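You operate a simulated robot arm through the tools that you are given. There is no shell and no other tool. Be economical: measure what you need, move in short steps, check, and stop when the job is done.

You run a simulated two-armed robot. Do the job below in one go: nothing can be reset, and whatever is moved stays where it is left.

JOB
Pick up the sleeved slim bottle with one hand, pass it to the other hand and put it in the green crate on the long bench. Put the mandrel with the purple label in the grey tray on the feed table. Press the cooler reset key two times. Fetch the orange tag that says "57" from the top of the sleeving bench and set it in the green tray on the side table. Any order will do. Set down upright: sleeved slim bottle.

Only the result counts: the job must be done as asked and must still hold three seconds after the hand-in. Knocking over, shifting, dropping, spilling or breaking anything else fails it.

ROBOT AND FRAMES
Two 7-joint arms with fingered hands on one trunk, on a base that drives. Base frame: it is fixed to the floor where the robot stands at the start and does not move with it; the origin is under the middle of the robot, x ahead of it, y to its left, z up. Lengths are in mm, angles in rad, forces in N, time in s.
The left shoulder is at the start at [30, 136, 1255], the right one opposite. With the tool pointing down near the work surface each hand reaches from about 300 to 960 mm from the robot's upright axis, wherever it stands, measured 20 degrees to its own side. Places, roughly: cooler reset key [3200, 0, 1900]; green crate on the long bench (23x17 cm) [-640, -4900, 860]; green tray on the side table (20x17 cm) [520, 1840, 840]; grey tray on the feed table (20x28 cm) [-860, -3380, 860]; mandrel with the purple label [750, -750, 1000]; orange tag [3500, 1500, 750]; sleeved slim bottle [500, -250, 750]. Payload 5 kg a hand.
Tool frame (each hand has its own): the origin (TCP) lies between the finger pads and is the grasp point; the fingertips stand 42 mm ahead of it; z points along the fingers, y is the line along which they close. Largest opening 208 mm; the body of the gripper starts 119 mm behind the TCP. The gripper is a hand of 4 fingers: y runs from the thumb to the fingers, the wrist lies at [0, 0, -332] in the tool frame, and closing takes about 1.5 s.
Orientation is that of the tool frame in the base frame, as [roll, pitch, yaw] about the fixed x, y, z axes, in that order (R = Rz(yaw) Ry(pitch) Rx(roll)). With the fingers straight down and closing along the base's y, the tool's x points along the base's -x, its y along +y and its z along -z.

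CONTROLS
- The arms move only by the tool send_rows. It takes "left_targets", "right_targets" or both (then of equal length, played together; a hand with none holds still); each is a list of rows, each an object (a shift or turn left out is 0, a gripper value left out holds the last) with "linear": the shift along the tool's x, y, z in mm, a list of three; "angular": the turn, a rotation vector about the tool's x, y, z in rad, a list of three; "grip": the opening, from 0 (shut) to 1 (fully open). In form: [{"linear": [x, y, z], "angular": [wx, wy, wz], "grip": grip}, ...]. A call has 1 to 8 rows; each row shifts and turns the commanded pose from where the row before left it, along the tool's axes as they then stand. A row lasts 0.2 s, in which the tool goes at most 50 mm and 0.15 rad; a call with a longer step from one row to the next is refused whole, and so is a gripper value outside its range. A pose out of reach is approached as far as the arm can. The call stops where the force on the tool passes 40 N (or 10 N more than at its start, if that is more) or the arm is blocked; 0.2 s more then pass. Each finger travels about 72 mm/s and halts on what it meets, pressing with about 25 N; the grip force reading is that of the motor and also rises with nothing between the fingers. The clock runs only during rows and for 0.2 s after the last one: add rows that do not move to give the fingers time. The reply holds the time, the measured pose of the TCP, the force on the tool along the base axes, the opening and the grip force, in the units named above and with some noise, with the torque about the TCP (base axes, N m) and any sound that the robot's microphone picked up, and new pictures: "pictures" is both (left out), scene, wrist or none (wrist: the cameras of the hands that moved).
- Cameras (640 x 400 px; columns grow to the right, rows downward): "scene" is now at [31.2, -33, 1971.3]; the picture's right is [-0.48, -0.88, 0.00], its down [-0.74, 0.40, -0.54] and it looks along [0.47, -0.26, -0.84] (base axes); focal length 254 px, centre (320, 200). "left" rides on the left gripper at [-101, 0, -145] in its tool frame; the picture's right is [0.00, -1.00, 0.00], its down [0.82, 0.00, -0.57] and it looks along [0.57, 0.00, 0.82] (tool axes); focal length 261 px, centre (320, 200). "right" rides on the right gripper at [101, 0, -145] in its tool frame; the picture's right is [0.00, 1.00, 0.00], its down [-0.82, 0.00, -0.57] and it looks along [-0.57, 0.00, 0.82] (tool axes); focal length 261 px, centre (320, 200). There is no depth. A picture from a camera that has moved, and an enlarged one, comes with that camera's place and axes in the base frame and with its lens.
- move_column(by): slides the trunk up (or, below 0, down) by that many mm; the arms and the scene camera ride with it, the base frame stays. It gives what a move gives, with no picture.
- steer(legs): drives the robot by 1 to 6 legs, each [ahead, left, turn to the left] in mm, mm and rad, along the robot's own axes; the way and the turn of a leg run together, so that a leg with both is an arc; at most 1500 mm and 3.142 rad a leg. The arms and the cameras ride along, it lands a little off, and it stops where it bumps. It gives what a move gives, and a new picture of the scene camera.
- hand_shape(shape, hand): the hand has 4 fingers and takes this shape, open, in about a second: jaw (thumb against the fingers, like two jaws); tri (thumb and two fingers); tip (a fingertip pinch); poke (one finger out to press); point (the index stretched); flat (the hand flat); cup (the hand cupped); fist (a fist). The gripper value then closes the fingers along that shape, each until it touches; the sizes above hold for jaw. It gives what a move gives, with no picture.
- head_to(pan, tilt): turns the head with the scene camera to pan (to the left, within 2.496 rad either way) and tilt (down, from -0.506 to 1.204), counted from straight ahead of the robot. It gives what a move gives, and a new picture of the scene camera.
- close_up(camera, box): a new picture of the part [left, top, right, bottom] of that camera's present view, enlarged. The clock stands still meanwhile.
- close_job(): hands the job in; it is judged then, once.

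Work in short steps. Places have to be worked out from the pictures, the camera data and where the tool is seen: move nearer, look again, correct. Check each grasp and each placing, and mend what went wrong. You have 165 turns and 260 pictures in all, those below and enlarged ones among them. Open the grippers and draw the arms clear of the work before you hand the job in, unless the task says otherwise.

The tools are called after "Emit:" as a command line: name --argument value ..., lists and objects as JSON in quotes. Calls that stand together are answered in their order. send_rows: Moves the arms, as the interface text tells. Its arguments: {"type":"object","properties":{"left_targets":{"type":"array"},"right_targets":{"type":"array"},"pictures":{"type":"string","enum":["both","scene","wrist","none"]}},"required":[]} The other tools are called the same way: move_column (by) slides the trunk up or down; hand_shape (shape, hand) gives the hand a shape; steer (legs) drives the base; head_to (pan, tilt) turns the head that bears the scene camera; close_up (camera, box) takes an enlarged picture of a part of a camera's view; close_job () hands the job in.

At the start:

```text
time_s: 0.0
left_tcp_pos: [700.4, -28.6, 1194.4]
left_tcp_rot: [-3.141, -0.001, 3.141]
left_contact_force: [0.0, 0.2, 0.6]
left_torque: [-0.01, 0.01, -0.01]
left_width: 207.6
left_gripper_force: 0.1
left_shape: jaw
right_tcp_pos: [449.6, -470.2, 1216.5]
right_tcp_rot: [3.141, 0.001, 3.14]
right_contact_force: [-0.9, 0.2, 0.0]
right_torque: [0.0, 0.0, 0.01]
right_width: 207.9
right_gripper_force: 0.1
right_shape: jaw
trunk travel left (down, up): [-275.0, 215.0]
robot x, y, heading: [0.6, -1.5, -0.003]
head pan, tilt: [-0.501, 1.0]
```

scene: 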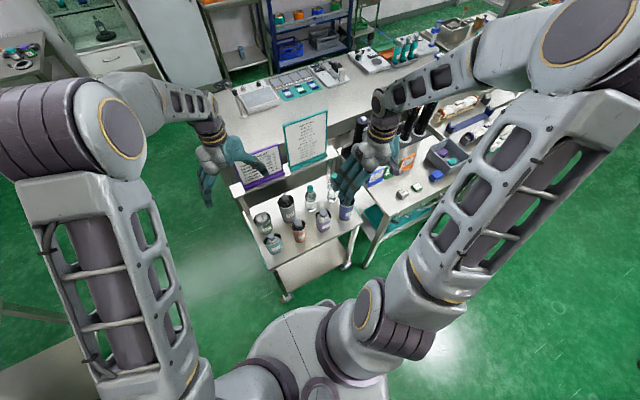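
right: 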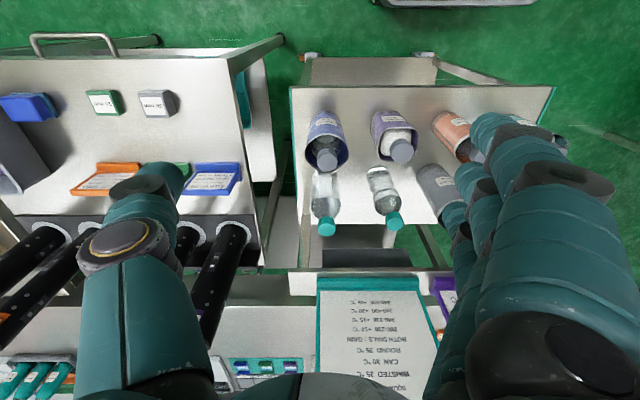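
left: 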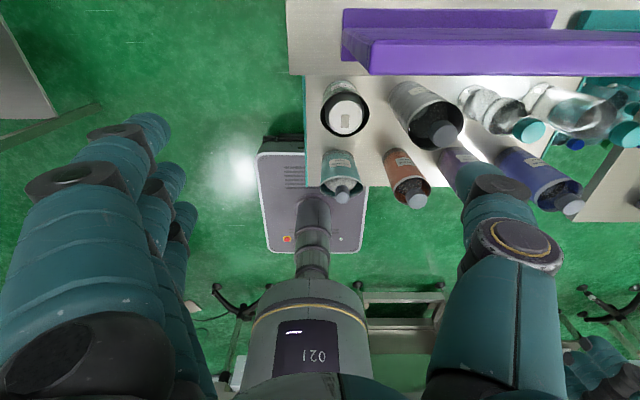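

The bench ahead holds several bottles and, to its right, a rack of mandrels. I enlarge the views to read labels and notes.

Emit:
close_up --camera "scene" --box '[220, 100, 380, 300]'

Emit:
close_up --camera "right" --box '[280, 80, 560, 400]'

Emit:
close_up --camera "right" --box '[0, 60, 280, 400]'

Emit:
close_up --camera "left" --box '[300, 60, 640, 240]'

Emit:
close_up --camera "scene" --box '[340, 60, 520, 220]'

```text
2.00 times, centred on (300, 200) of scene
camera zoom: at [31.2, -33.0, 1971.3], right [-0.48, -0.88, 0.0], down [-0.74, 0.4, -0.54], along [0.47, -0.26, -0.84], focal length 509 px, centre (360, 200)
```

zoom: 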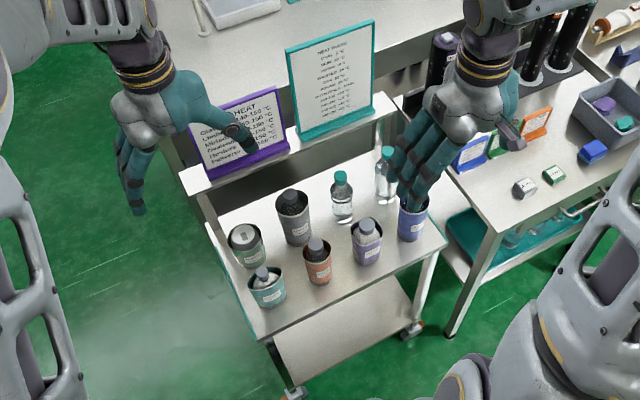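

```text
1.25 times, centred on (420, 240) of right
camera zoom: at [350.6, -471.2, 1361.7], right [0.0, 1.0, 0.0], down [0.82, 0.0, 0.57], along [0.57, 0.0, -0.82], focal length 326 px, centre (195, 150)
```

zoom: 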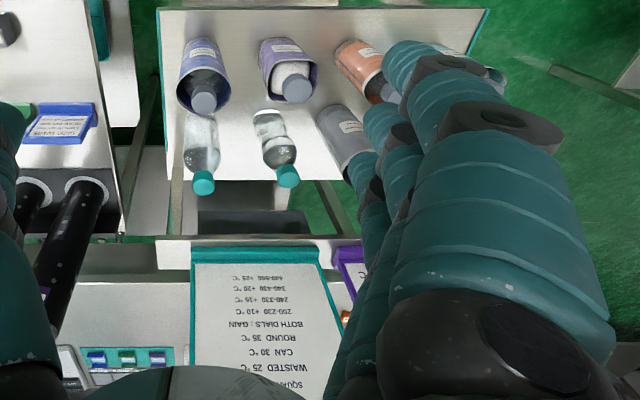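

```text
1.18 times, centred on (140, 230) of right
camera zoom: at [350.6, -471.2, 1361.7], right [0.0, 1.0, 0.0], down [0.82, 0.0, 0.57], along [0.57, 0.0, -0.82], focal length 307 px, centre (532, 165)
```

zoom: 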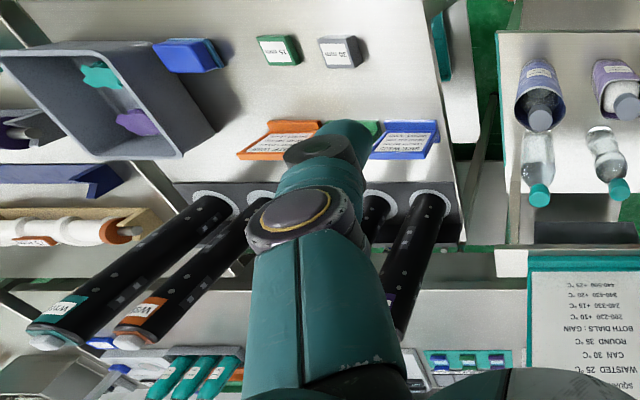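

```text
1.88 times, centred on (470, 150) of left
camera zoom: at [801.6, -28.4, 1338.2], right [0.0, -1.0, 0.0], down [-0.82, 0.0, 0.57], along [-0.57, 0.0, -0.82], focal length 491 px, centre (38, 294)
```

zoom: 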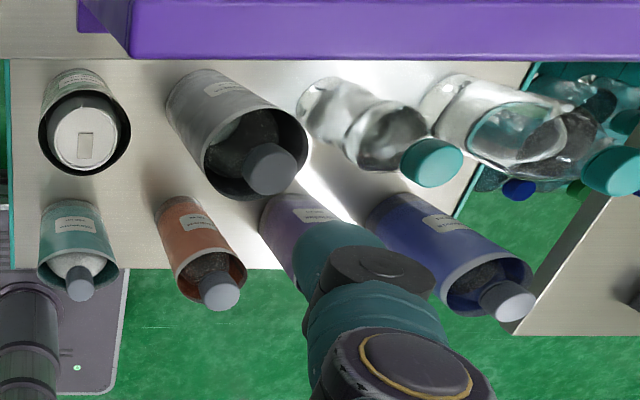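

```text
2.50 times, centred on (430, 140) of scene
camera zoom: at [31.2, -33.0, 1971.3], right [-0.48, -0.88, 0.0], down [-0.74, 0.4, -0.54], along [0.47, -0.26, -0.84], focal length 636 px, centre (45, 350)
```

zoom: 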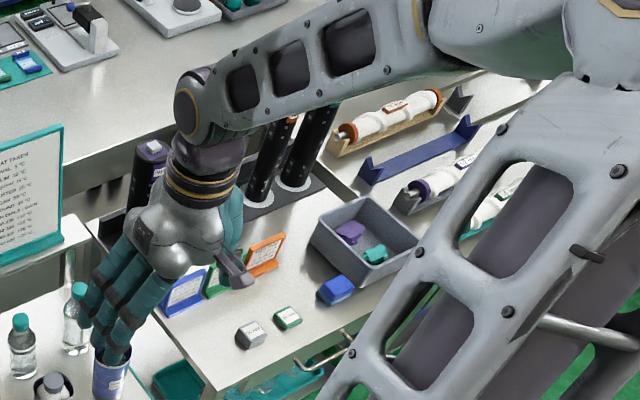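

Sleeve labels are needed. I zoom harder on the sleeved bottles from both cameras.

Emit:
close_up --camera "scene" --box '[240, 185, 320, 265]'

Emit:
close_up --camera "scene" --box '[300, 170, 370, 240]'

Emit:
close_up --camera "right" --box '[300, 100, 480, 220]'

Emit:
close_up --camera "scene" --box '[225, 95, 345, 195]'

```text
5.00 times, centred on (280, 225) of scene
camera zoom: at [31.2, -33.0, 1971.3], right [-0.48, -0.88, 0.0], down [-0.74, 0.4, -0.54], along [0.47, -0.26, -0.84], focal length 1272 px, centre (520, 75)
```

zoom: 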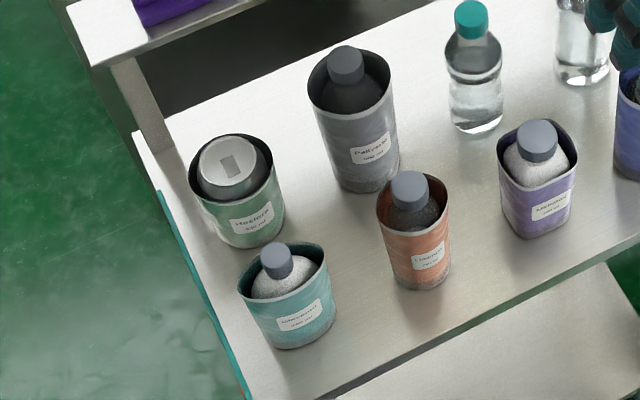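

```text
5.71 times, centred on (335, 205) of scene
camera zoom: at [31.2, -33.0, 1971.3], right [-0.48, -0.88, 0.0], down [-0.74, 0.4, -0.54], along [0.47, -0.26, -0.84], focal length 1454 px, centre (234, 171)
```

zoom: 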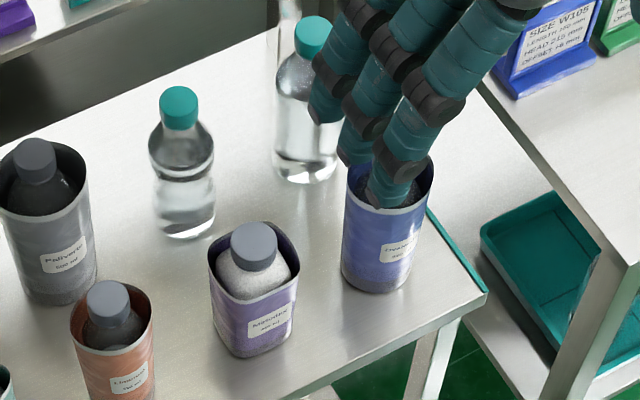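

```text
3.33 times, centred on (390, 160) of right
camera zoom: at [350.6, -471.2, 1361.7], right [0.0, 1.0, 0.0], down [0.82, 0.0, 0.57], along [0.57, 0.0, -0.82], focal length 869 px, centre (87, 333)
```

zoom: 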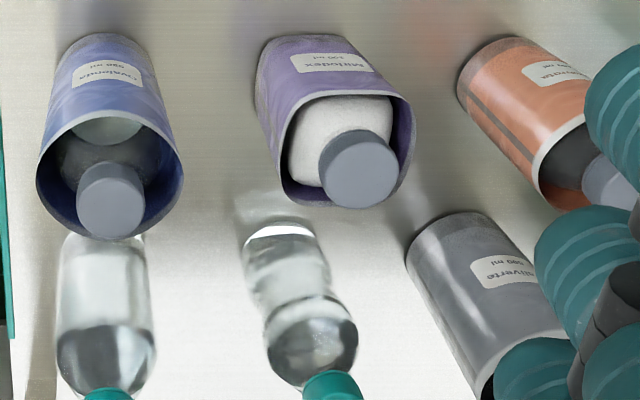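

```text
4.00 times, centred on (285, 145) of scene
camera zoom: at [31.2, -33.0, 1971.3], right [-0.48, -0.88, 0.0], down [-0.74, 0.4, -0.54], along [0.47, -0.26, -0.84], focal length 1018 px, centre (460, 420)
```

zoom: 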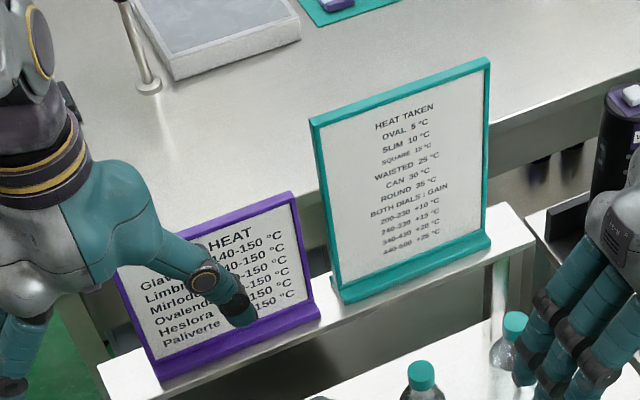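

The six sleeves: the can is green, the square purple, the oval teal; slim is among orange, blue and grey. I clear both hands from view for a better look.

Emit:
send_rows --right_targets '[{"linear": [0, -50, 0]}, {"linear": [0, -50, 0]}, {"linear": [20, -45, 0]}, {"linear": [45, 0, 0]}]' --left_targets '[{"linear": [0, 50, 0]}, {"linear": [0, 50, 0]}, {"linear": [0, 50, 0]}, {"linear": [0, 50, 0]}]' --pictures "both"

Emit:
close_up --camera "scene" --box '[240, 170, 370, 260]'

Emit:
close_up --camera "scene" --box '[225, 95, 345, 195]'

```text
time_s: 1.0
left_tcp_pos: [699.7, 174.9, 1195.0]
left_tcp_rot: [-3.138, 0.002, 3.141]
left_contact_force: [-0.9, 0.6, -0.3]
left_torque: [-0.2, -0.17, 0.0]
left_width: 207.9
left_gripper_force: 0.0
left_shape: jaw
right_tcp_pos: [383.4, -612.7, 1219.8]
right_tcp_rot: [-3.139, 0.001, -3.14]
right_contact_force: [-0.6, 1.5, 1.1]
right_torque: [-0.3, -0.16, -0.01]
right_width: 207.9
right_gripper_force: 0.0
right_shape: jaw
trunk travel left (down, up): [-275.0, 215.0]
robot x, y, heading: [-0.2, 0.3, 0.003]
head pan, tilt: [-0.501, 1.0]
camera scene: at [27.6, -27.4, 1971.5], right [-0.48, -0.88, 0.0], down [-0.74, 0.4, -0.54], along [0.48, -0.26, -0.84], focal length 254 px, centre (320, 200)
camera right: at [282.9, -612.7, 1364.7], right [0.0, 1.0, 0.0], down [0.82, 0.0, 0.57], along [0.57, 0.0, -0.82], focal length 261 px, centre (320, 200)
camera left: at [799.7, 176.0, 1338.8], right [0.01, -1.0, 0.0], down [-0.82, 0.0, 0.57], along [-0.57, -0.01, -0.82], focal length 261 px, centre (320, 200)
```

scene: 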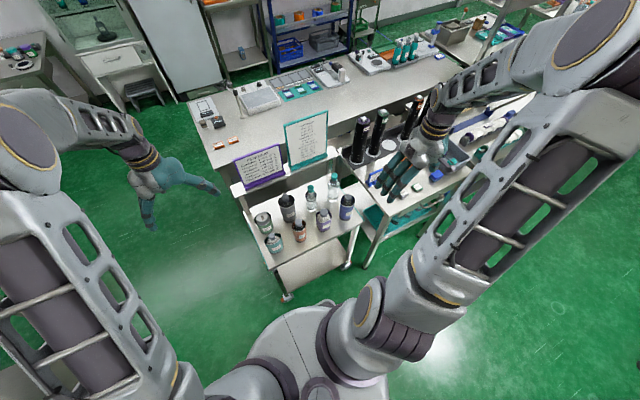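
right: 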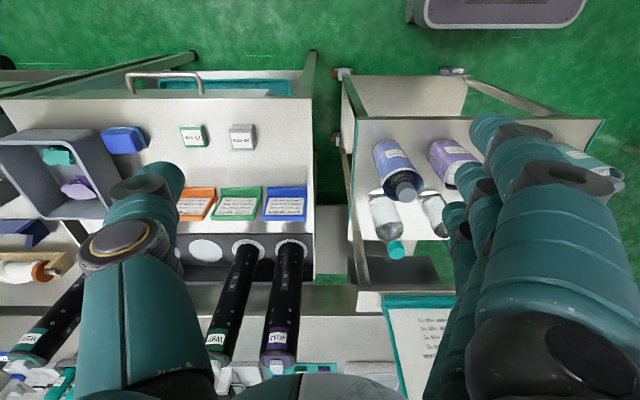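
left: 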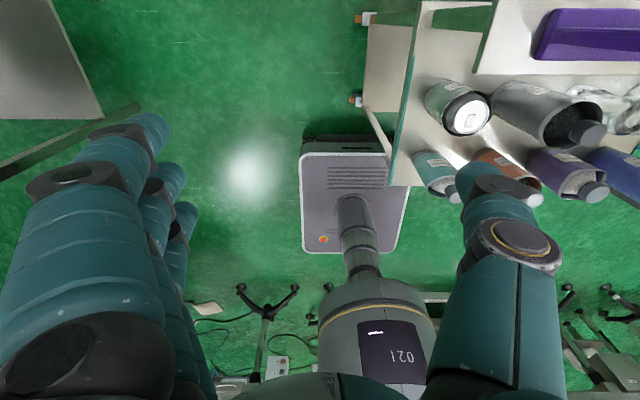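

```text
4.44 times, centred on (305, 215) of scene
camera zoom: at [27.6, -27.4, 1971.5], right [-0.48, -0.88, 0.0], down [-0.74, 0.4, -0.54], along [0.48, -0.26, -0.84], focal length 1131 px, centre (387, 133)
```

zoom: 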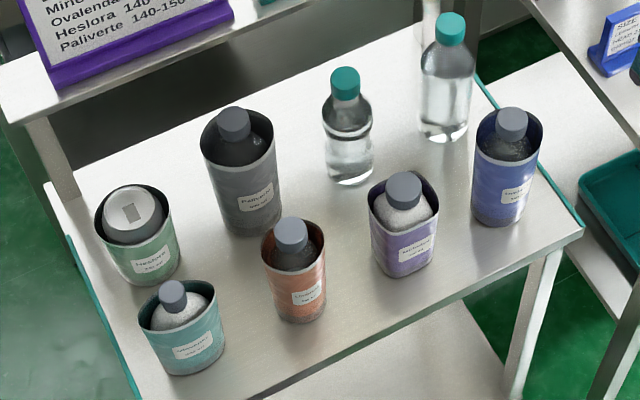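

```text
4.00 times, centred on (285, 145) of scene
camera zoom: at [27.6, -27.4, 1971.5], right [-0.48, -0.88, 0.0], down [-0.74, 0.4, -0.54], along [0.48, -0.26, -0.84], focal length 1018 px, centre (460, 420)
```

zoom: 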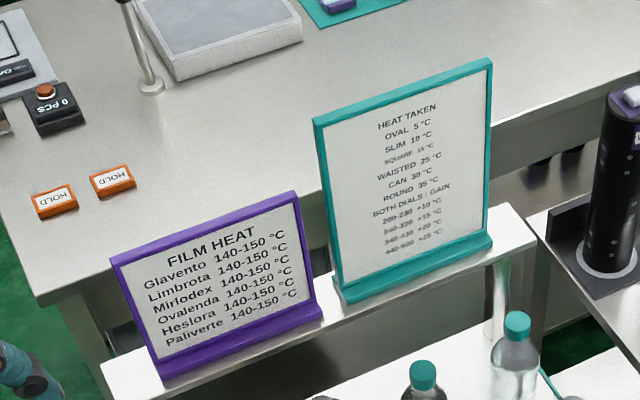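

Orange, blue and grey remain candidates. I zoom each one strongly.

Emit:
close_up --camera "scene" --box '[290, 215, 322, 247]'

Emit:
close_up --camera "scene" --box '[335, 190, 367, 222]'

Emit:
close_up --camera "scene" --box '[275, 190, 307, 226]'

Emit:
close_up --camera "right" --box '[0, 120, 330, 380]'

```text
12.50 times, centred on (306, 231) of scene
camera zoom: at [27.6, -27.4, 1971.5], right [-0.48, -0.88, 0.0], down [-0.74, 0.4, -0.54], along [0.48, -0.26, -0.84], focal length 3180 px, centre (495, -188)
```

zoom: 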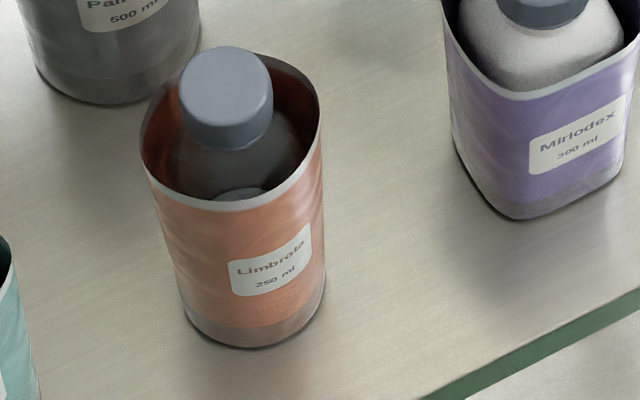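

```text
12.50 times, centred on (351, 206) of scene
camera zoom: at [27.6, -27.4, 1971.5], right [-0.48, -0.88, 0.0], down [-0.74, 0.4, -0.54], along [0.48, -0.26, -0.84], focal length 3180 px, centre (-68, 125)
```

zoom: 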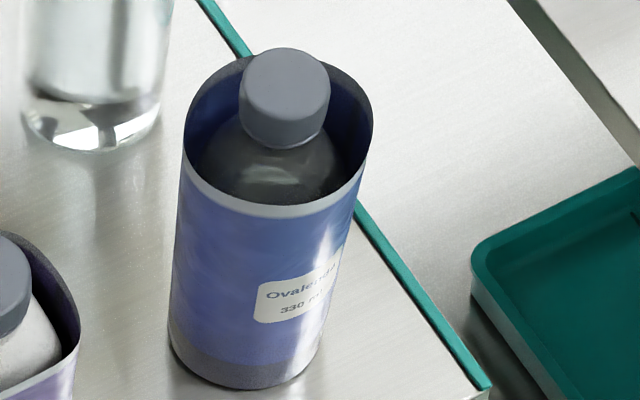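

```text
11.11 times, centred on (291, 208) of scene
camera zoom: at [27.6, -27.4, 1971.5], right [-0.48, -0.88, 0.0], down [-0.74, 0.4, -0.54], along [0.48, -0.26, -0.84], focal length 2826 px, centre (642, 111)
```

zoom: 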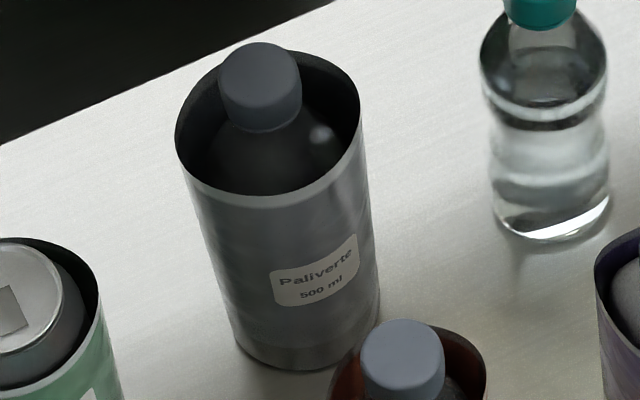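

```text
1.54 times, centred on (165, 250) of right
camera zoom: at [282.9, -612.7, 1364.7], right [0.0, 1.0, 0.0], down [0.82, 0.0, 0.57], along [0.57, 0.0, -0.82], focal length 401 px, centre (558, 123)
```

zoom: 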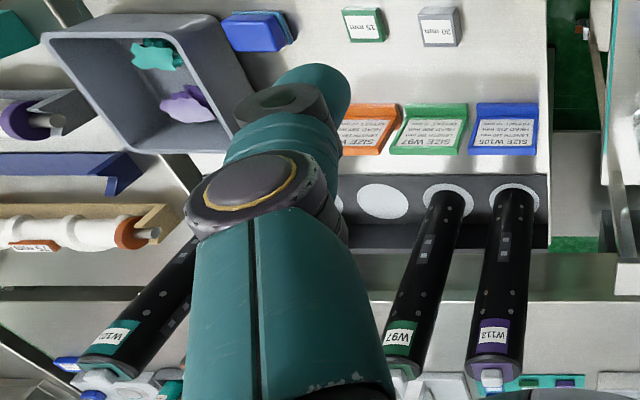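

Orange (Limbrota, 250 ml, about 62 mm wide and 165 mm tall) is the slim one. Triangulation puts it at about (540, -200), base z≈790, cap top ≈965. I back up 200 mm so the left hand can come in horizontally.

Emit:
steer --legs '[[-200, 0, 0]]'

Emit:
send_rows --left_targets '[{"angular": [0, -0.15, 0]}, {"angular": [0, -0.15, 0]}, {"angular": [0, -0.15, 0]}, {"angular": [0, -0.15, 0]}, {"angular": [0, -0.15, 0]}, {"angular": [0, -0.15, 0], "grip": 0.5}, {"angular": [0, -0.15, 0]}, {"angular": [0, -0.15, 0]}]' --pictures "none"

Emit:
send_rows --left_targets '[{"angular": [0, -0.15, 0]}, {"angular": [0, -0.15, 0]}, {"angular": [0, -0.07, 0]}]' --pictures "both"

```text
time_s: 2.6
left_tcp_pos: [500.7, 171.6, 1194.0]
left_tcp_rot: [-3.141, 0.002, 3.141]
left_contact_force: [0.0, -0.1, -0.1]
left_torque: [-0.01, -0.11, 0.0]
left_width: 208.1
left_gripper_force: 0.1
left_shape: jaw
right_tcp_pos: [183.5, -616.0, 1218.4]
right_tcp_rot: [-3.14, 0.002, 3.141]
right_contact_force: [-1.4, 0.0, 0.9]
right_torque: [-0.01, -0.12, 0.02]
right_width: 207.7
right_gripper_force: 0.0
right_shape: jaw
trunk travel left (down, up): [-275.0, 215.0]
robot x, y, heading: [-199.9, 0.3, 0.003]
head pan, tilt: [-0.501, 1.0]
camera scene: at [-170.0, -32.8, 1971.3], right [-0.48, -0.88, 0.0], down [-0.74, 0.4, -0.54], along [0.47, -0.26, -0.84], focal length 254 px, centre (320, 200)
```

scene: 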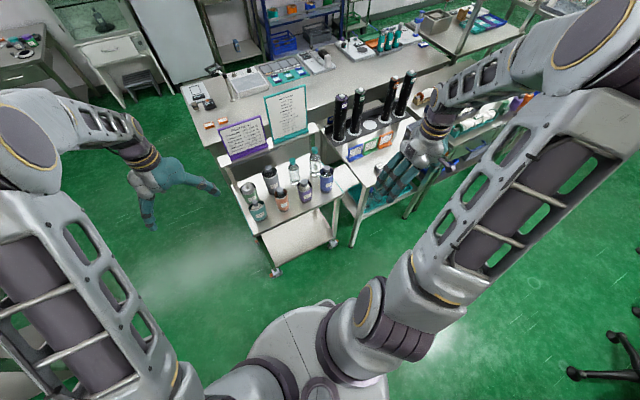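

```text
time_s: 4.4
left_tcp_pos: [503.5, 172.3, 1193.7]
left_tcp_rot: [-3.138, 1.199, -3.138]
left_contact_force: [1.4, 0.3, 0.2]
left_torque: [0.01, 0.09, -0.06]
left_width: 105.1
left_gripper_force: 0.0
left_shape: jaw
right_tcp_pos: [189.7, -615.6, 1217.7]
right_tcp_rot: [-3.14, -0.003, 3.14]
right_contact_force: [0.8, 0.2, 0.6]
right_torque: [-0.08, 0.14, 0.01]
right_width: 208.0
right_gripper_force: 0.1
right_shape: jaw
trunk travel left (down, up): [-275.0, 215.0]
robot x, y, heading: [-201.1, -1.8, 0.0]
head pan, tilt: [-0.501, 1.0]
```

```text
time_s: 5.2
left_tcp_pos: [501.2, 171.0, 1194.9]
left_tcp_rot: [1.924, 1.57, 1.925]
left_contact_force: [-0.8, -0.1, 1.4]
left_torque: [-0.01, 0.03, 0.03]
left_width: 104.8
left_gripper_force: 0.0
left_shape: jaw
right_tcp_pos: [185.2, -617.8, 1216.1]
right_tcp_rot: [-3.141, -0.001, 3.141]
right_contact_force: [0.4, 0.0, 0.1]
right_torque: [0.03, 0.01, 0.03]
right_width: 208.1
right_gripper_force: 0.2
right_shape: jaw
trunk travel left (down, up): [-275.0, 215.0]
robot x, y, heading: [-199.7, 0.9, -0.0]
head pan, tilt: [-0.501, 1.0]
camera scene: at [-168.1, -33.4, 1971.3], right [-0.48, -0.88, 0.0], down [-0.74, 0.4, -0.54], along [0.47, -0.26, -0.84], focal length 254 px, centre (320, 200)
camera left: at [357.2, 171.3, 1294.0], right [0.0, -1.0, 0.01], down [-0.57, 0.0, -0.82], along [0.82, 0.0, -0.57], focal length 261 px, centre (320, 200)
```

scene: 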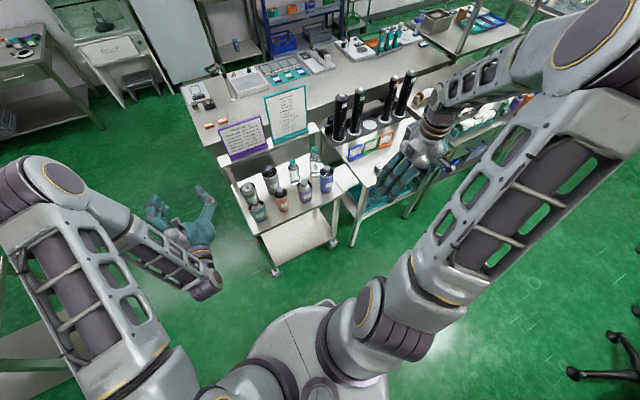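
left: 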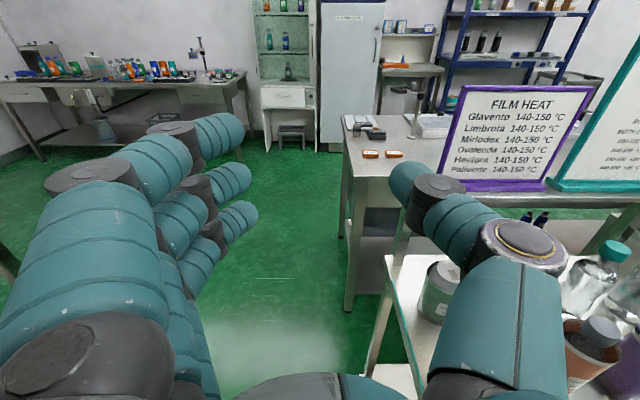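

The hand is horizontal now. I move it in front of the orange bottle, staying short of the table edge (x≈470).

Emit:
send_rows --left_targets '[{"linear": [20, -42, -14]}, {"linear": [20, -42, -14]}, {"linear": [20, -42, -14]}, {"linear": [20, -42, -14]}, {"linear": [20, -42, -14]}, {"linear": [20, -42, -14]}, {"linear": [20, -42, -14]}, {"linear": [20, -42, -14]}]' --pictures "none"

Emit:
send_rows --left_targets '[{"linear": [30, -35, 0]}, {"linear": [45, 0, 0]}, {"linear": [45, 0, 0]}, {"linear": [45, 0, 0]}]' --pictures "both"

```text
time_s: 7.0
left_tcp_pos: [390.0, -165.0, 1033.0]
left_tcp_rot: [1.487, 1.569, 1.489]
left_contact_force: [0.4, 0.8, 0.0]
left_torque: [0.02, 0.04, 0.01]
left_width: 104.3
left_gripper_force: 0.1
left_shape: jaw
right_tcp_pos: [186.4, -616.1, 1217.0]
right_tcp_rot: [-3.141, 0.0, -3.142]
right_contact_force: [-0.1, -0.4, 0.4]
right_torque: [0.06, -0.04, -0.03]
right_width: 208.0
right_gripper_force: 0.1
right_shape: jaw
trunk travel left (down, up): [-275.0, 215.0]
robot x, y, heading: [-197.7, -2.2, 0.002]
head pan, tilt: [-0.501, 1.0]
```

```text
time_s: 8.0
left_tcp_pos: [413.9, -193.5, 870.5]
left_tcp_rot: [2.908, 1.567, 2.906]
left_contact_force: [1.1, 0.1, 0.0]
left_torque: [0.0, -0.03, 0.0]
left_width: 104.0
left_gripper_force: 0.1
left_shape: jaw
left hand out of reach, approached as far as the arm can: row 1, 2, 3
right_tcp_pos: [186.8, -618.5, 1215.5]
right_tcp_rot: [3.138, 0.002, -3.14]
right_contact_force: [-0.6, -1.2, -0.4]
right_torque: [0.1, -0.08, -0.03]
right_width: 207.8
right_gripper_force: 0.2
right_shape: jaw
trunk travel left (down, up): [-275.0, 215.0]
robot x, y, heading: [-201.4, 1.3, 0.0]
head pan, tilt: [-0.501, 1.0]
camera scene: at [-168.3, -35.1, 1971.2], right [-0.48, -0.88, 0.0], down [-0.74, 0.4, -0.54], along [0.47, -0.26, -0.84], focal length 254 px, centre (320, 200)
camera left: at [270.2, -193.0, 970.9], right [0.0, -1.0, 0.0], down [-0.57, 0.0, -0.82], along [0.82, 0.0, -0.57], focal length 261 px, centre (320, 200)
```

scene: 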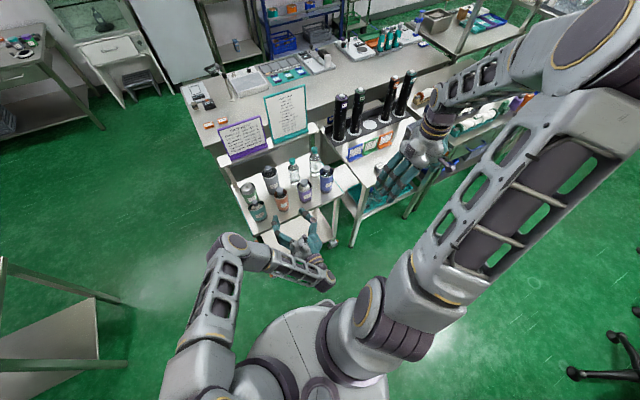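
left: 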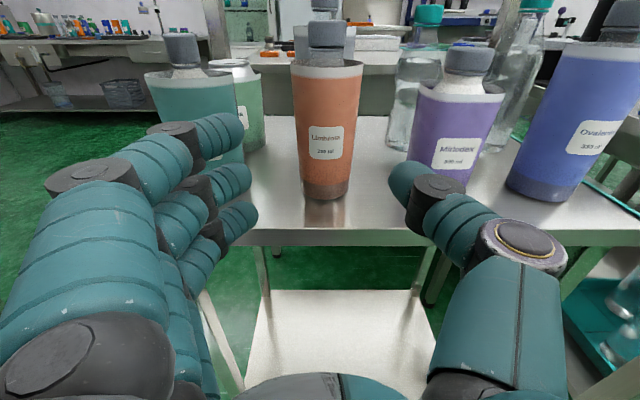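

The bottle sits centred between thumb and fingers. I advance in steps and check before closing.

Emit:
send_rows --left_targets '[{"linear": [10, 0, 40]}, {"linear": [10, 0, 40]}, {"linear": [0, 0, 30]}, {"linear": [0, 0, 0]}]' --pictures "wrist"

```text
time_s: 9.0
left_tcp_pos: [523.3, -193.3, 851.0]
left_tcp_rot: [-3.009, 1.569, -3.008]
left_contact_force: [0.1, -0.7, 0.1]
left_torque: [-0.01, 0.03, -0.02]
left_width: 104.5
left_gripper_force: 0.0
left_shape: jaw
right_tcp_pos: [184.7, -615.5, 1216.5]
right_tcp_rot: [3.14, 0.001, 3.141]
right_contact_force: [0.7, 0.8, 0.8]
right_torque: [-0.01, -0.06, 0.03]
right_width: 208.0
right_gripper_force: 0.0
right_shape: jaw
trunk travel left (down, up): [-275.0, 215.0]
robot x, y, heading: [-198.5, -1.6, 0.002]
head pan, tilt: [-0.501, 1.0]
camera left: at [378.2, -193.1, 951.4], right [0.0, -1.0, 0.0], down [-0.57, 0.0, -0.82], along [0.82, 0.0, -0.57], focal length 261 px, centre (320, 200)
```

left: 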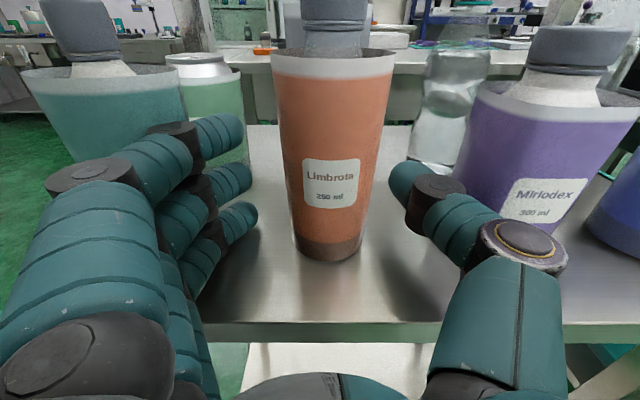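

Bottle axis works out at (548, -200). I advance the last 25 mm with a -6 mm side shift, then close.

Emit:
send_rows --left_targets '[{"linear": [0, -6, 25]}, {"grip": 0.2}, {"grip": 0.2}, {"grip": 0.2}, {"grip": 0.2}, {"grip": 0.2}, {"grip": 0.2}]' --pictures "wrist"

```text
time_s: 10.6
left_tcp_pos: [547.8, -199.5, 851.5]
left_tcp_rot: [3.064, 1.567, 3.063]
left_contact_force: [-1.2, 0.1, 0.5]
left_torque: [0.11, 0.1, -0.03]
left_width: 42.6
left_gripper_force: 0.0
left_shape: jaw
right_tcp_pos: [185.4, -616.6, 1217.2]
right_tcp_rot: [-3.139, 0.0, 3.141]
right_contact_force: [-0.6, 0.5, 0.3]
right_torque: [-0.02, -0.01, 0.02]
right_width: 207.8
right_gripper_force: 0.2
right_shape: jaw
trunk travel left (down, up): [-275.0, 215.0]
robot x, y, heading: [-201.4, -0.8, -0.005]
head pan, tilt: [-0.501, 1.0]
camera left: at [403.3, -198.9, 951.2], right [0.0, -1.0, 0.0], down [-0.57, 0.0, -0.82], along [0.82, 0.0, -0.57], focal length 261 px, centre (320, 200)
```

left: 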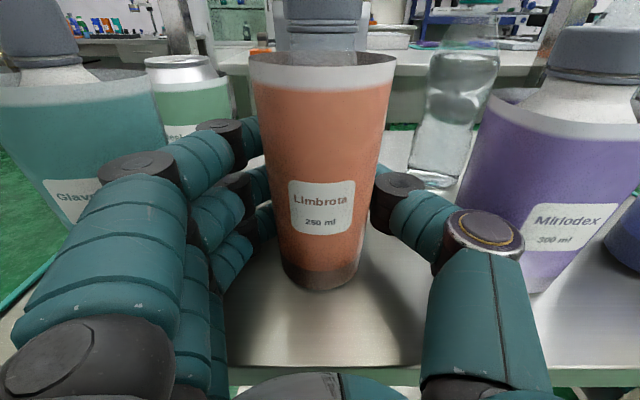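

Fingers reached the commanded opening without pressing; I close fully.

Emit:
send_rows --left_targets '[{"grip": 0.0}, {"grip": 0.0}, {"grip": 0.0}, {"grip": 0.0}, {"grip": 0.0}]' --pictures "wrist"

```text
time_s: 11.8
left_tcp_pos: [548.1, -200.1, 852.0]
left_tcp_rot: [-3.12, 1.568, -3.118]
left_contact_force: [0.1, -0.9, 2.9]
left_torque: [-0.12, 0.02, 0.08]
left_width: 7.0
left_gripper_force: 25.1
left_shape: jaw
right_tcp_pos: [186.6, -617.7, 1217.2]
right_tcp_rot: [-3.141, 0.0, 3.141]
right_contact_force: [0.6, -0.2, -0.9]
right_torque: [0.01, 0.01, 0.0]
right_width: 207.7
right_gripper_force: 0.0
right_shape: jaw
trunk travel left (down, up): [-275.0, 215.0]
robot x, y, heading: [-198.1, 1.0, 0.002]
head pan, tilt: [-0.501, 1.0]
camera left: at [403.2, -199.0, 951.3], right [0.0, -1.0, 0.0], down [-0.57, 0.0, -0.82], along [0.82, 0.0, -0.57], focal length 261 px, centre (320, 200)
```

left: 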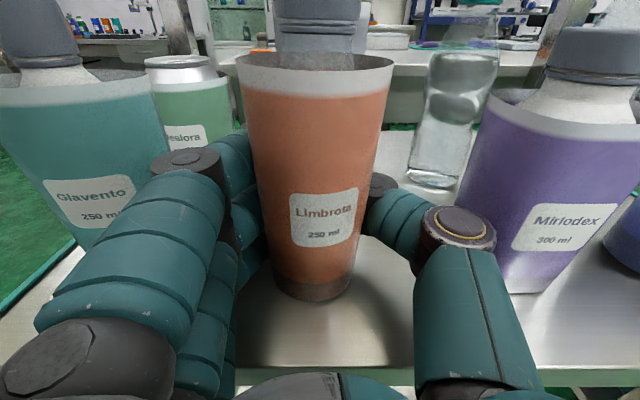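

The fingers curl round behind the bottle and press with 25 N, caging it. I test with a small lift.

Emit:
send_rows --left_targets '[{"linear": [-10, 0, 0]}, {"linear": [-15, 0, 0]}, {"linear": [-25, 0, 0]}]' --pictures "both"

```text
time_s: 12.6
left_tcp_pos: [547.5, -199.5, 901.1]
left_tcp_rot: [-3.096, 1.568, -3.095]
left_contact_force: [-1.2, -0.4, -2.9]
left_torque: [-0.02, -0.08, 0.0]
left_width: 5.8
left_gripper_force: 24.1
left_shape: jaw
right_tcp_pos: [185.7, -616.5, 1217.4]
right_tcp_rot: [-3.14, -0.001, -3.14]
right_contact_force: [0.2, 0.1, 0.0]
right_torque: [-0.03, -0.02, -0.01]
right_width: 208.0
right_gripper_force: 0.0
right_shape: jaw
trunk travel left (down, up): [-275.0, 215.0]
robot x, y, heading: [-199.0, 1.5, -0.002]
head pan, tilt: [-0.501, 1.0]
camera scene: at [-168.1, -32.8, 1971.3], right [-0.48, -0.88, 0.0], down [-0.74, 0.4, -0.54], along [0.47, -0.26, -0.84], focal length 254 px, centre (320, 200)
camera left: at [402.6, -198.8, 1000.8], right [0.0, -1.0, 0.0], down [-0.57, 0.0, -0.82], along [0.82, 0.0, -0.57], focal length 261 px, centre (320, 200)
```

scene: 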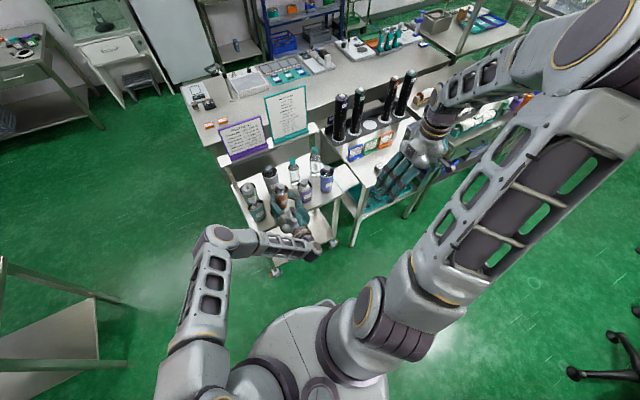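
left: 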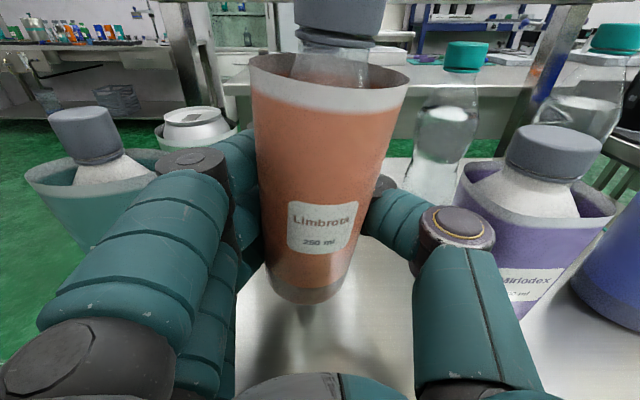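

Lifted and hanging with 2.9 N. I raise it clear of the table and bring it back to mid-air for the handover.

Emit:
send_rows --left_targets '[{"linear": [-45, 0, 0]}, {"linear": [-45, 0, 0]}, {"linear": [-45, 0, 0]}, {"linear": [0, 0, -45]}, {"linear": [0, 0, -45]}, {"linear": [0, 20, -40]}]' --pictures "both"

Emit:
close_up --camera "scene" --box '[220, 190, 340, 280]'

```text
time_s: 14.0
left_tcp_pos: [417.3, -178.1, 1038.7]
left_tcp_rot: [-1.131, 1.57, -1.132]
left_contact_force: [-0.3, 0.8, -1.1]
left_torque: [0.01, 0.11, -0.09]
left_width: 5.4
left_gripper_force: 25.1
left_shape: jaw
right_tcp_pos: [185.4, -614.1, 1218.3]
right_tcp_rot: [-3.138, 0.001, -3.14]
right_contact_force: [-0.9, 0.8, -0.1]
right_torque: [-0.12, -0.08, 0.03]
right_width: 208.0
right_gripper_force: 0.0
right_shape: jaw
trunk travel left (down, up): [-275.0, 215.0]
robot x, y, heading: [-196.3, -0.4, -0.001]
head pan, tilt: [-0.501, 1.0]
camera scene: at [-169.2, -29.9, 1971.4], right [-0.48, -0.88, 0.0], down [-0.74, 0.4, -0.54], along [0.47, -0.26, -0.84], focal length 254 px, centre (320, 200)
camera left: at [272.3, -177.4, 1138.2], right [0.0, -1.0, 0.01], down [-0.57, -0.01, -0.82], along [0.82, 0.0, -0.57], focal length 261 px, centre (320, 200)
```

scene: 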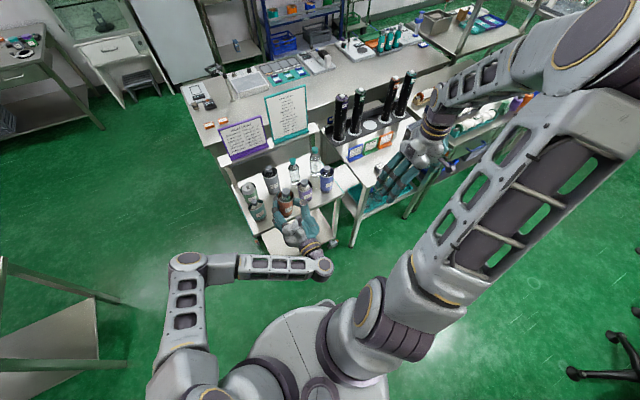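
left: 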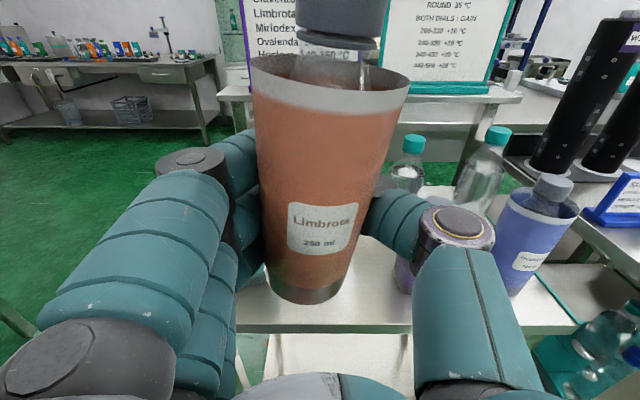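

```text
4.44 times, centred on (280, 235) of scene
camera zoom: at [-169.2, -29.9, 1971.4], right [-0.48, -0.88, 0.0], down [-0.74, 0.4, -0.54], along [0.47, -0.26, -0.84], focal length 1131 px, centre (498, 44)
```

zoom: 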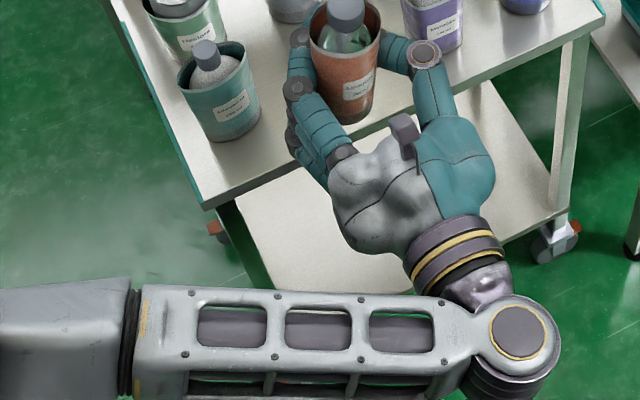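

The bottle leans slightly (top ≈(389,-185,1137), base ≈(407,-167)). I turn the left hand to straighten it and bring the right hand up and over.

Emit:
send_rows --left_targets '[{"angular": [0, 0.04, -0.06]}, {"angular": [0, 0.04, -0.05]}, {}, {}, {}, {}, {}, {}]' --right_targets '[{"linear": [0, 0, -45]}, {"linear": [0, 0, -45]}, {"linear": [-15, 45, 0]}, {"linear": [-20, 45, 0]}, {"linear": [-20, 45, 0]}, {"linear": [-20, 45, 0]}, {"linear": [-20, 45, 0]}, {"linear": [-20, 45, 0]}]' --pictures "both"

Emit:
close_up --camera "scene" --box '[220, 190, 340, 280]'

```text
time_s: 15.8
left_tcp_pos: [417.7, -179.0, 1035.5]
left_tcp_rot: [-2.21, 1.433, -2.21]
left_contact_force: [0.5, 1.3, -2.9]
left_torque: [0.01, -0.04, -0.03]
left_width: 5.7
left_gripper_force: 24.9
left_shape: jaw
right_tcp_pos: [301.0, -345.5, 1305.4]
right_tcp_rot: [-3.138, -0.004, -3.141]
right_contact_force: [0.0, 0.7, -0.1]
right_torque: [-0.09, 0.1, -0.02]
right_width: 207.8
right_gripper_force: 0.1
right_shape: jaw
trunk travel left (down, up): [-275.0, 215.0]
robot x, y, heading: [-204.9, 2.1, 0.002]
head pan, tilt: [-0.501, 1.0]
camera scene: at [-166.3, -31.1, 1971.2], right [-0.48, -0.88, 0.0], down [-0.74, 0.4, -0.54], along [0.47, -0.26, -0.84], focal length 254 px, centre (320, 200)
camera right: at [201.7, -345.6, 1450.1], right [0.01, 1.0, 0.0], down [0.82, 0.0, 0.57], along [0.57, 0.0, -0.82], focal length 261 px, centre (320, 200)
camera left: at [282.8, -166.1, 1146.8], right [0.0, -0.99, 0.12], down [-0.64, -0.09, -0.77], along [0.77, -0.07, -0.63], focal length 261 px, centre (320, 200)
```

scene: 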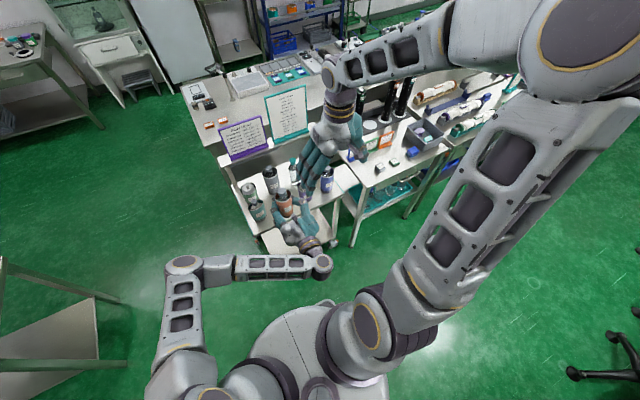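
right: 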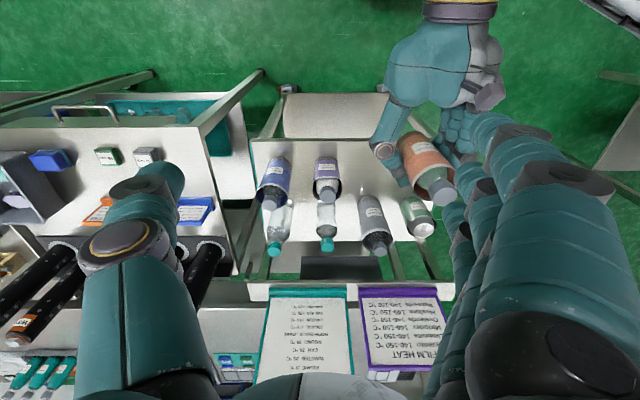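
left: 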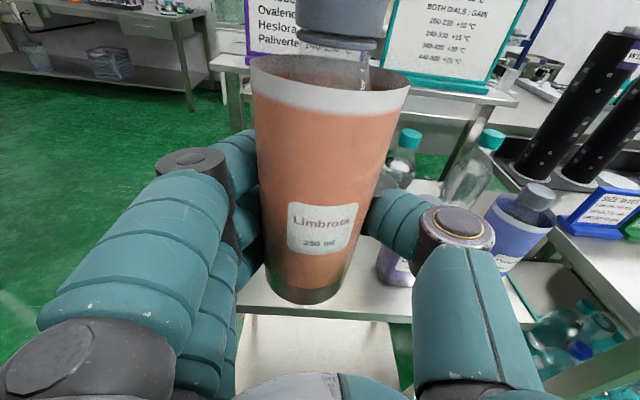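

```text
4.44 times, centred on (280, 235) of scene
camera zoom: at [-166.3, -31.1, 1971.2], right [-0.48, -0.88, 0.0], down [-0.74, 0.4, -0.54], along [0.47, -0.26, -0.84], focal length 1131 px, centre (498, 44)
```

zoom: 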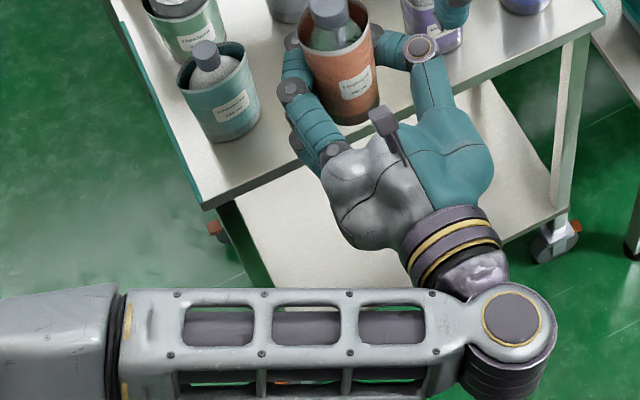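

The bottle is now upright, axis at about (403, -176), cap z≈1138. I bring the right hand above it.

Emit:
send_rows --right_targets '[{"linear": [-25.5, 42, 0]}, {"linear": [-25.5, 42, 0]}, {"linear": [-25.5, 42, 0]}, {"linear": [-25.5, 43, 0]}, {"linear": [0, 0, 35], "grip": 0.75}, {"linear": [0, 0, 35]}, {}]' --pictures "both"

Emit:
close_up --camera "scene" --box '[220, 170, 340, 270]'

```text
time_s: 17.4
left_tcp_pos: [415.4, -179.8, 1037.3]
left_tcp_rot: [-2.207, 1.434, -2.207]
left_contact_force: [0.1, -0.3, -2.7]
left_torque: [0.02, -0.03, 0.04]
left_width: 5.8
left_gripper_force: 24.9
left_shape: jaw
right_tcp_pos: [402.2, -177.5, 1238.1]
right_tcp_rot: [-3.141, 0.0, -3.141]
right_contact_force: [-0.4, -0.7, 0.4]
right_torque: [0.02, -0.07, 0.05]
right_width: 156.4
right_gripper_force: 0.1
right_shape: jaw
trunk travel left (down, up): [-275.0, 215.0]
robot x, y, heading: [-200.4, 0.1, 0.001]
head pan, tilt: [-0.501, 1.0]
camera scene: at [-169.2, -33.6, 1971.3], right [-0.48, -0.88, 0.0], down [-0.74, 0.4, -0.54], along [0.47, -0.26, -0.84], focal length 254 px, centre (320, 200)
camera right: at [302.3, -177.6, 1383.2], right [0.0, 1.0, 0.0], down [0.82, 0.0, 0.57], along [0.57, 0.0, -0.82], focal length 261 px, centre (320, 200)
```

scene: 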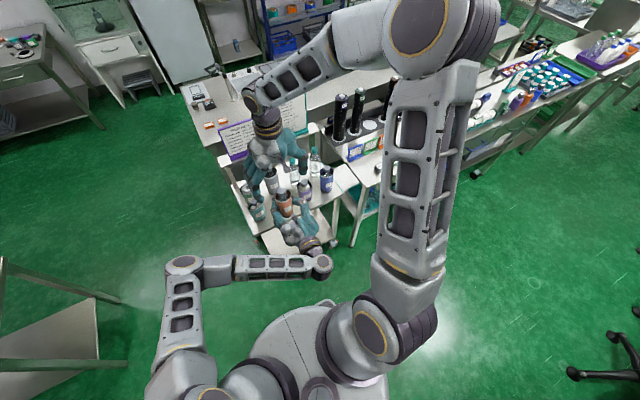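
right: 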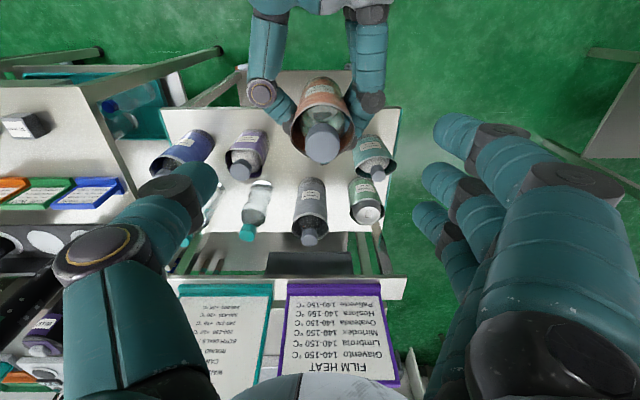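

```text
4.00 times, centred on (280, 220) of scene
camera zoom: at [-169.2, -33.6, 1971.3], right [-0.48, -0.88, 0.0], down [-0.74, 0.4, -0.54], along [0.47, -0.26, -0.84], focal length 1018 px, centre (480, 120)
```

zoom: 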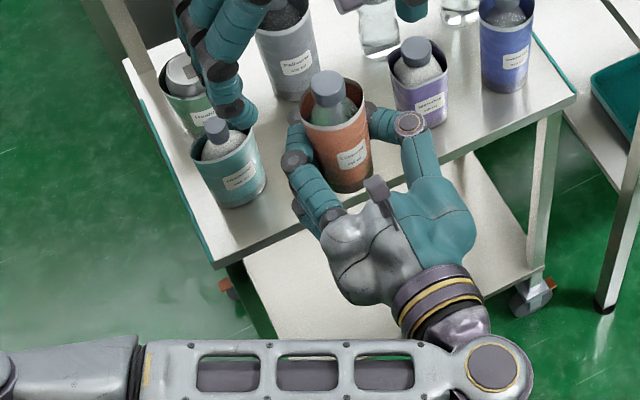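

Cap is centred at (404, -176). I lower the right hand over the rim.

Emit:
send_rows --right_targets '[{"linear": [0, 0, 40], "grip": 0.6}, {"linear": [0, 0, 40]}, {"linear": [0, 0, 33]}, {}]' --pictures "both"

Emit:
close_up --camera "left" --box '[150, 0, 510, 320]'

```text
time_s: 18.4
left_tcp_pos: [416.9, -180.0, 1036.9]
left_tcp_rot: [-2.204, 1.436, -2.205]
left_contact_force: [-0.9, 0.7, -2.5]
left_torque: [-0.01, -0.02, -0.01]
left_width: 5.6
left_gripper_force: 25.0
left_shape: jaw
right_tcp_pos: [403.0, -177.2, 1123.8]
right_tcp_rot: [3.141, 0.002, -3.141]
right_contact_force: [-0.3, -0.8, -0.3]
right_torque: [-0.01, -0.03, 0.03]
right_width: 125.5
right_gripper_force: 0.1
right_shape: jaw
trunk travel left (down, up): [-275.0, 215.0]
robot x, y, heading: [-198.1, 0.7, 0.0]
head pan, tilt: [-0.501, 1.0]
camera scene: at [-169.1, -32.9, 1971.4], right [-0.48, -0.88, 0.0], down [-0.74, 0.4, -0.54], along [0.47, -0.26, -0.84], focal length 254 px, centre (320, 200)
camera right: at [302.8, -176.9, 1269.0], right [0.0, 1.0, 0.0], down [0.82, 0.0, 0.57], along [0.57, 0.0, -0.82], focal length 261 px, centre (320, 200)
```

scene: 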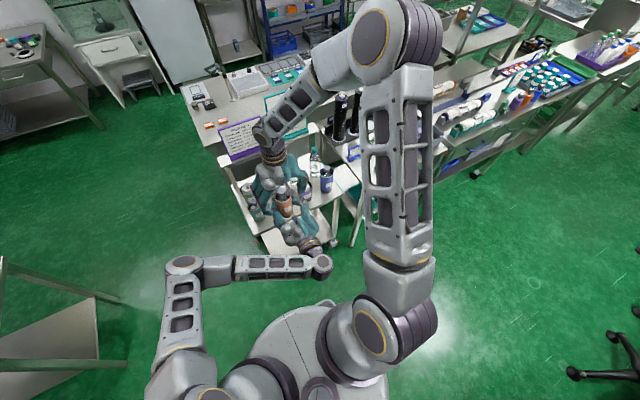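
right: 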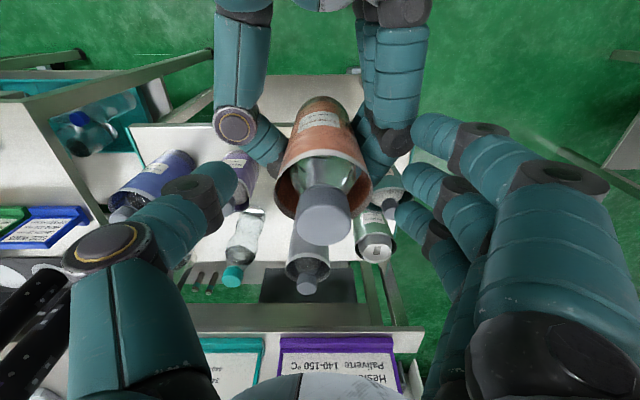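

```text
1.25 times, centred on (330, 160) of left
camera zoom: at [281.1, -167.0, 1147.4], right [0.0, -0.99, 0.11], down [-0.64, -0.09, -0.77], along [0.77, -0.07, -0.63], focal length 326 px, centre (308, 250)
```

zoom: 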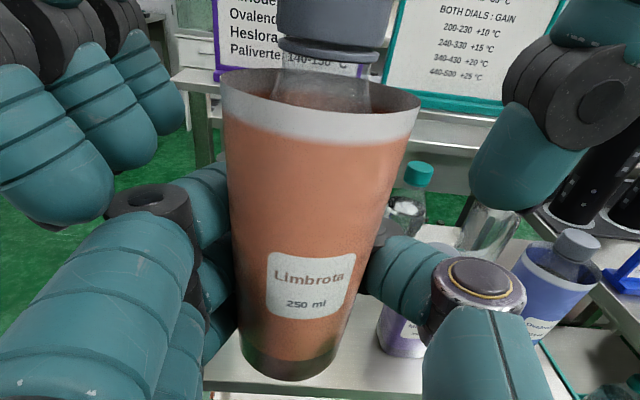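

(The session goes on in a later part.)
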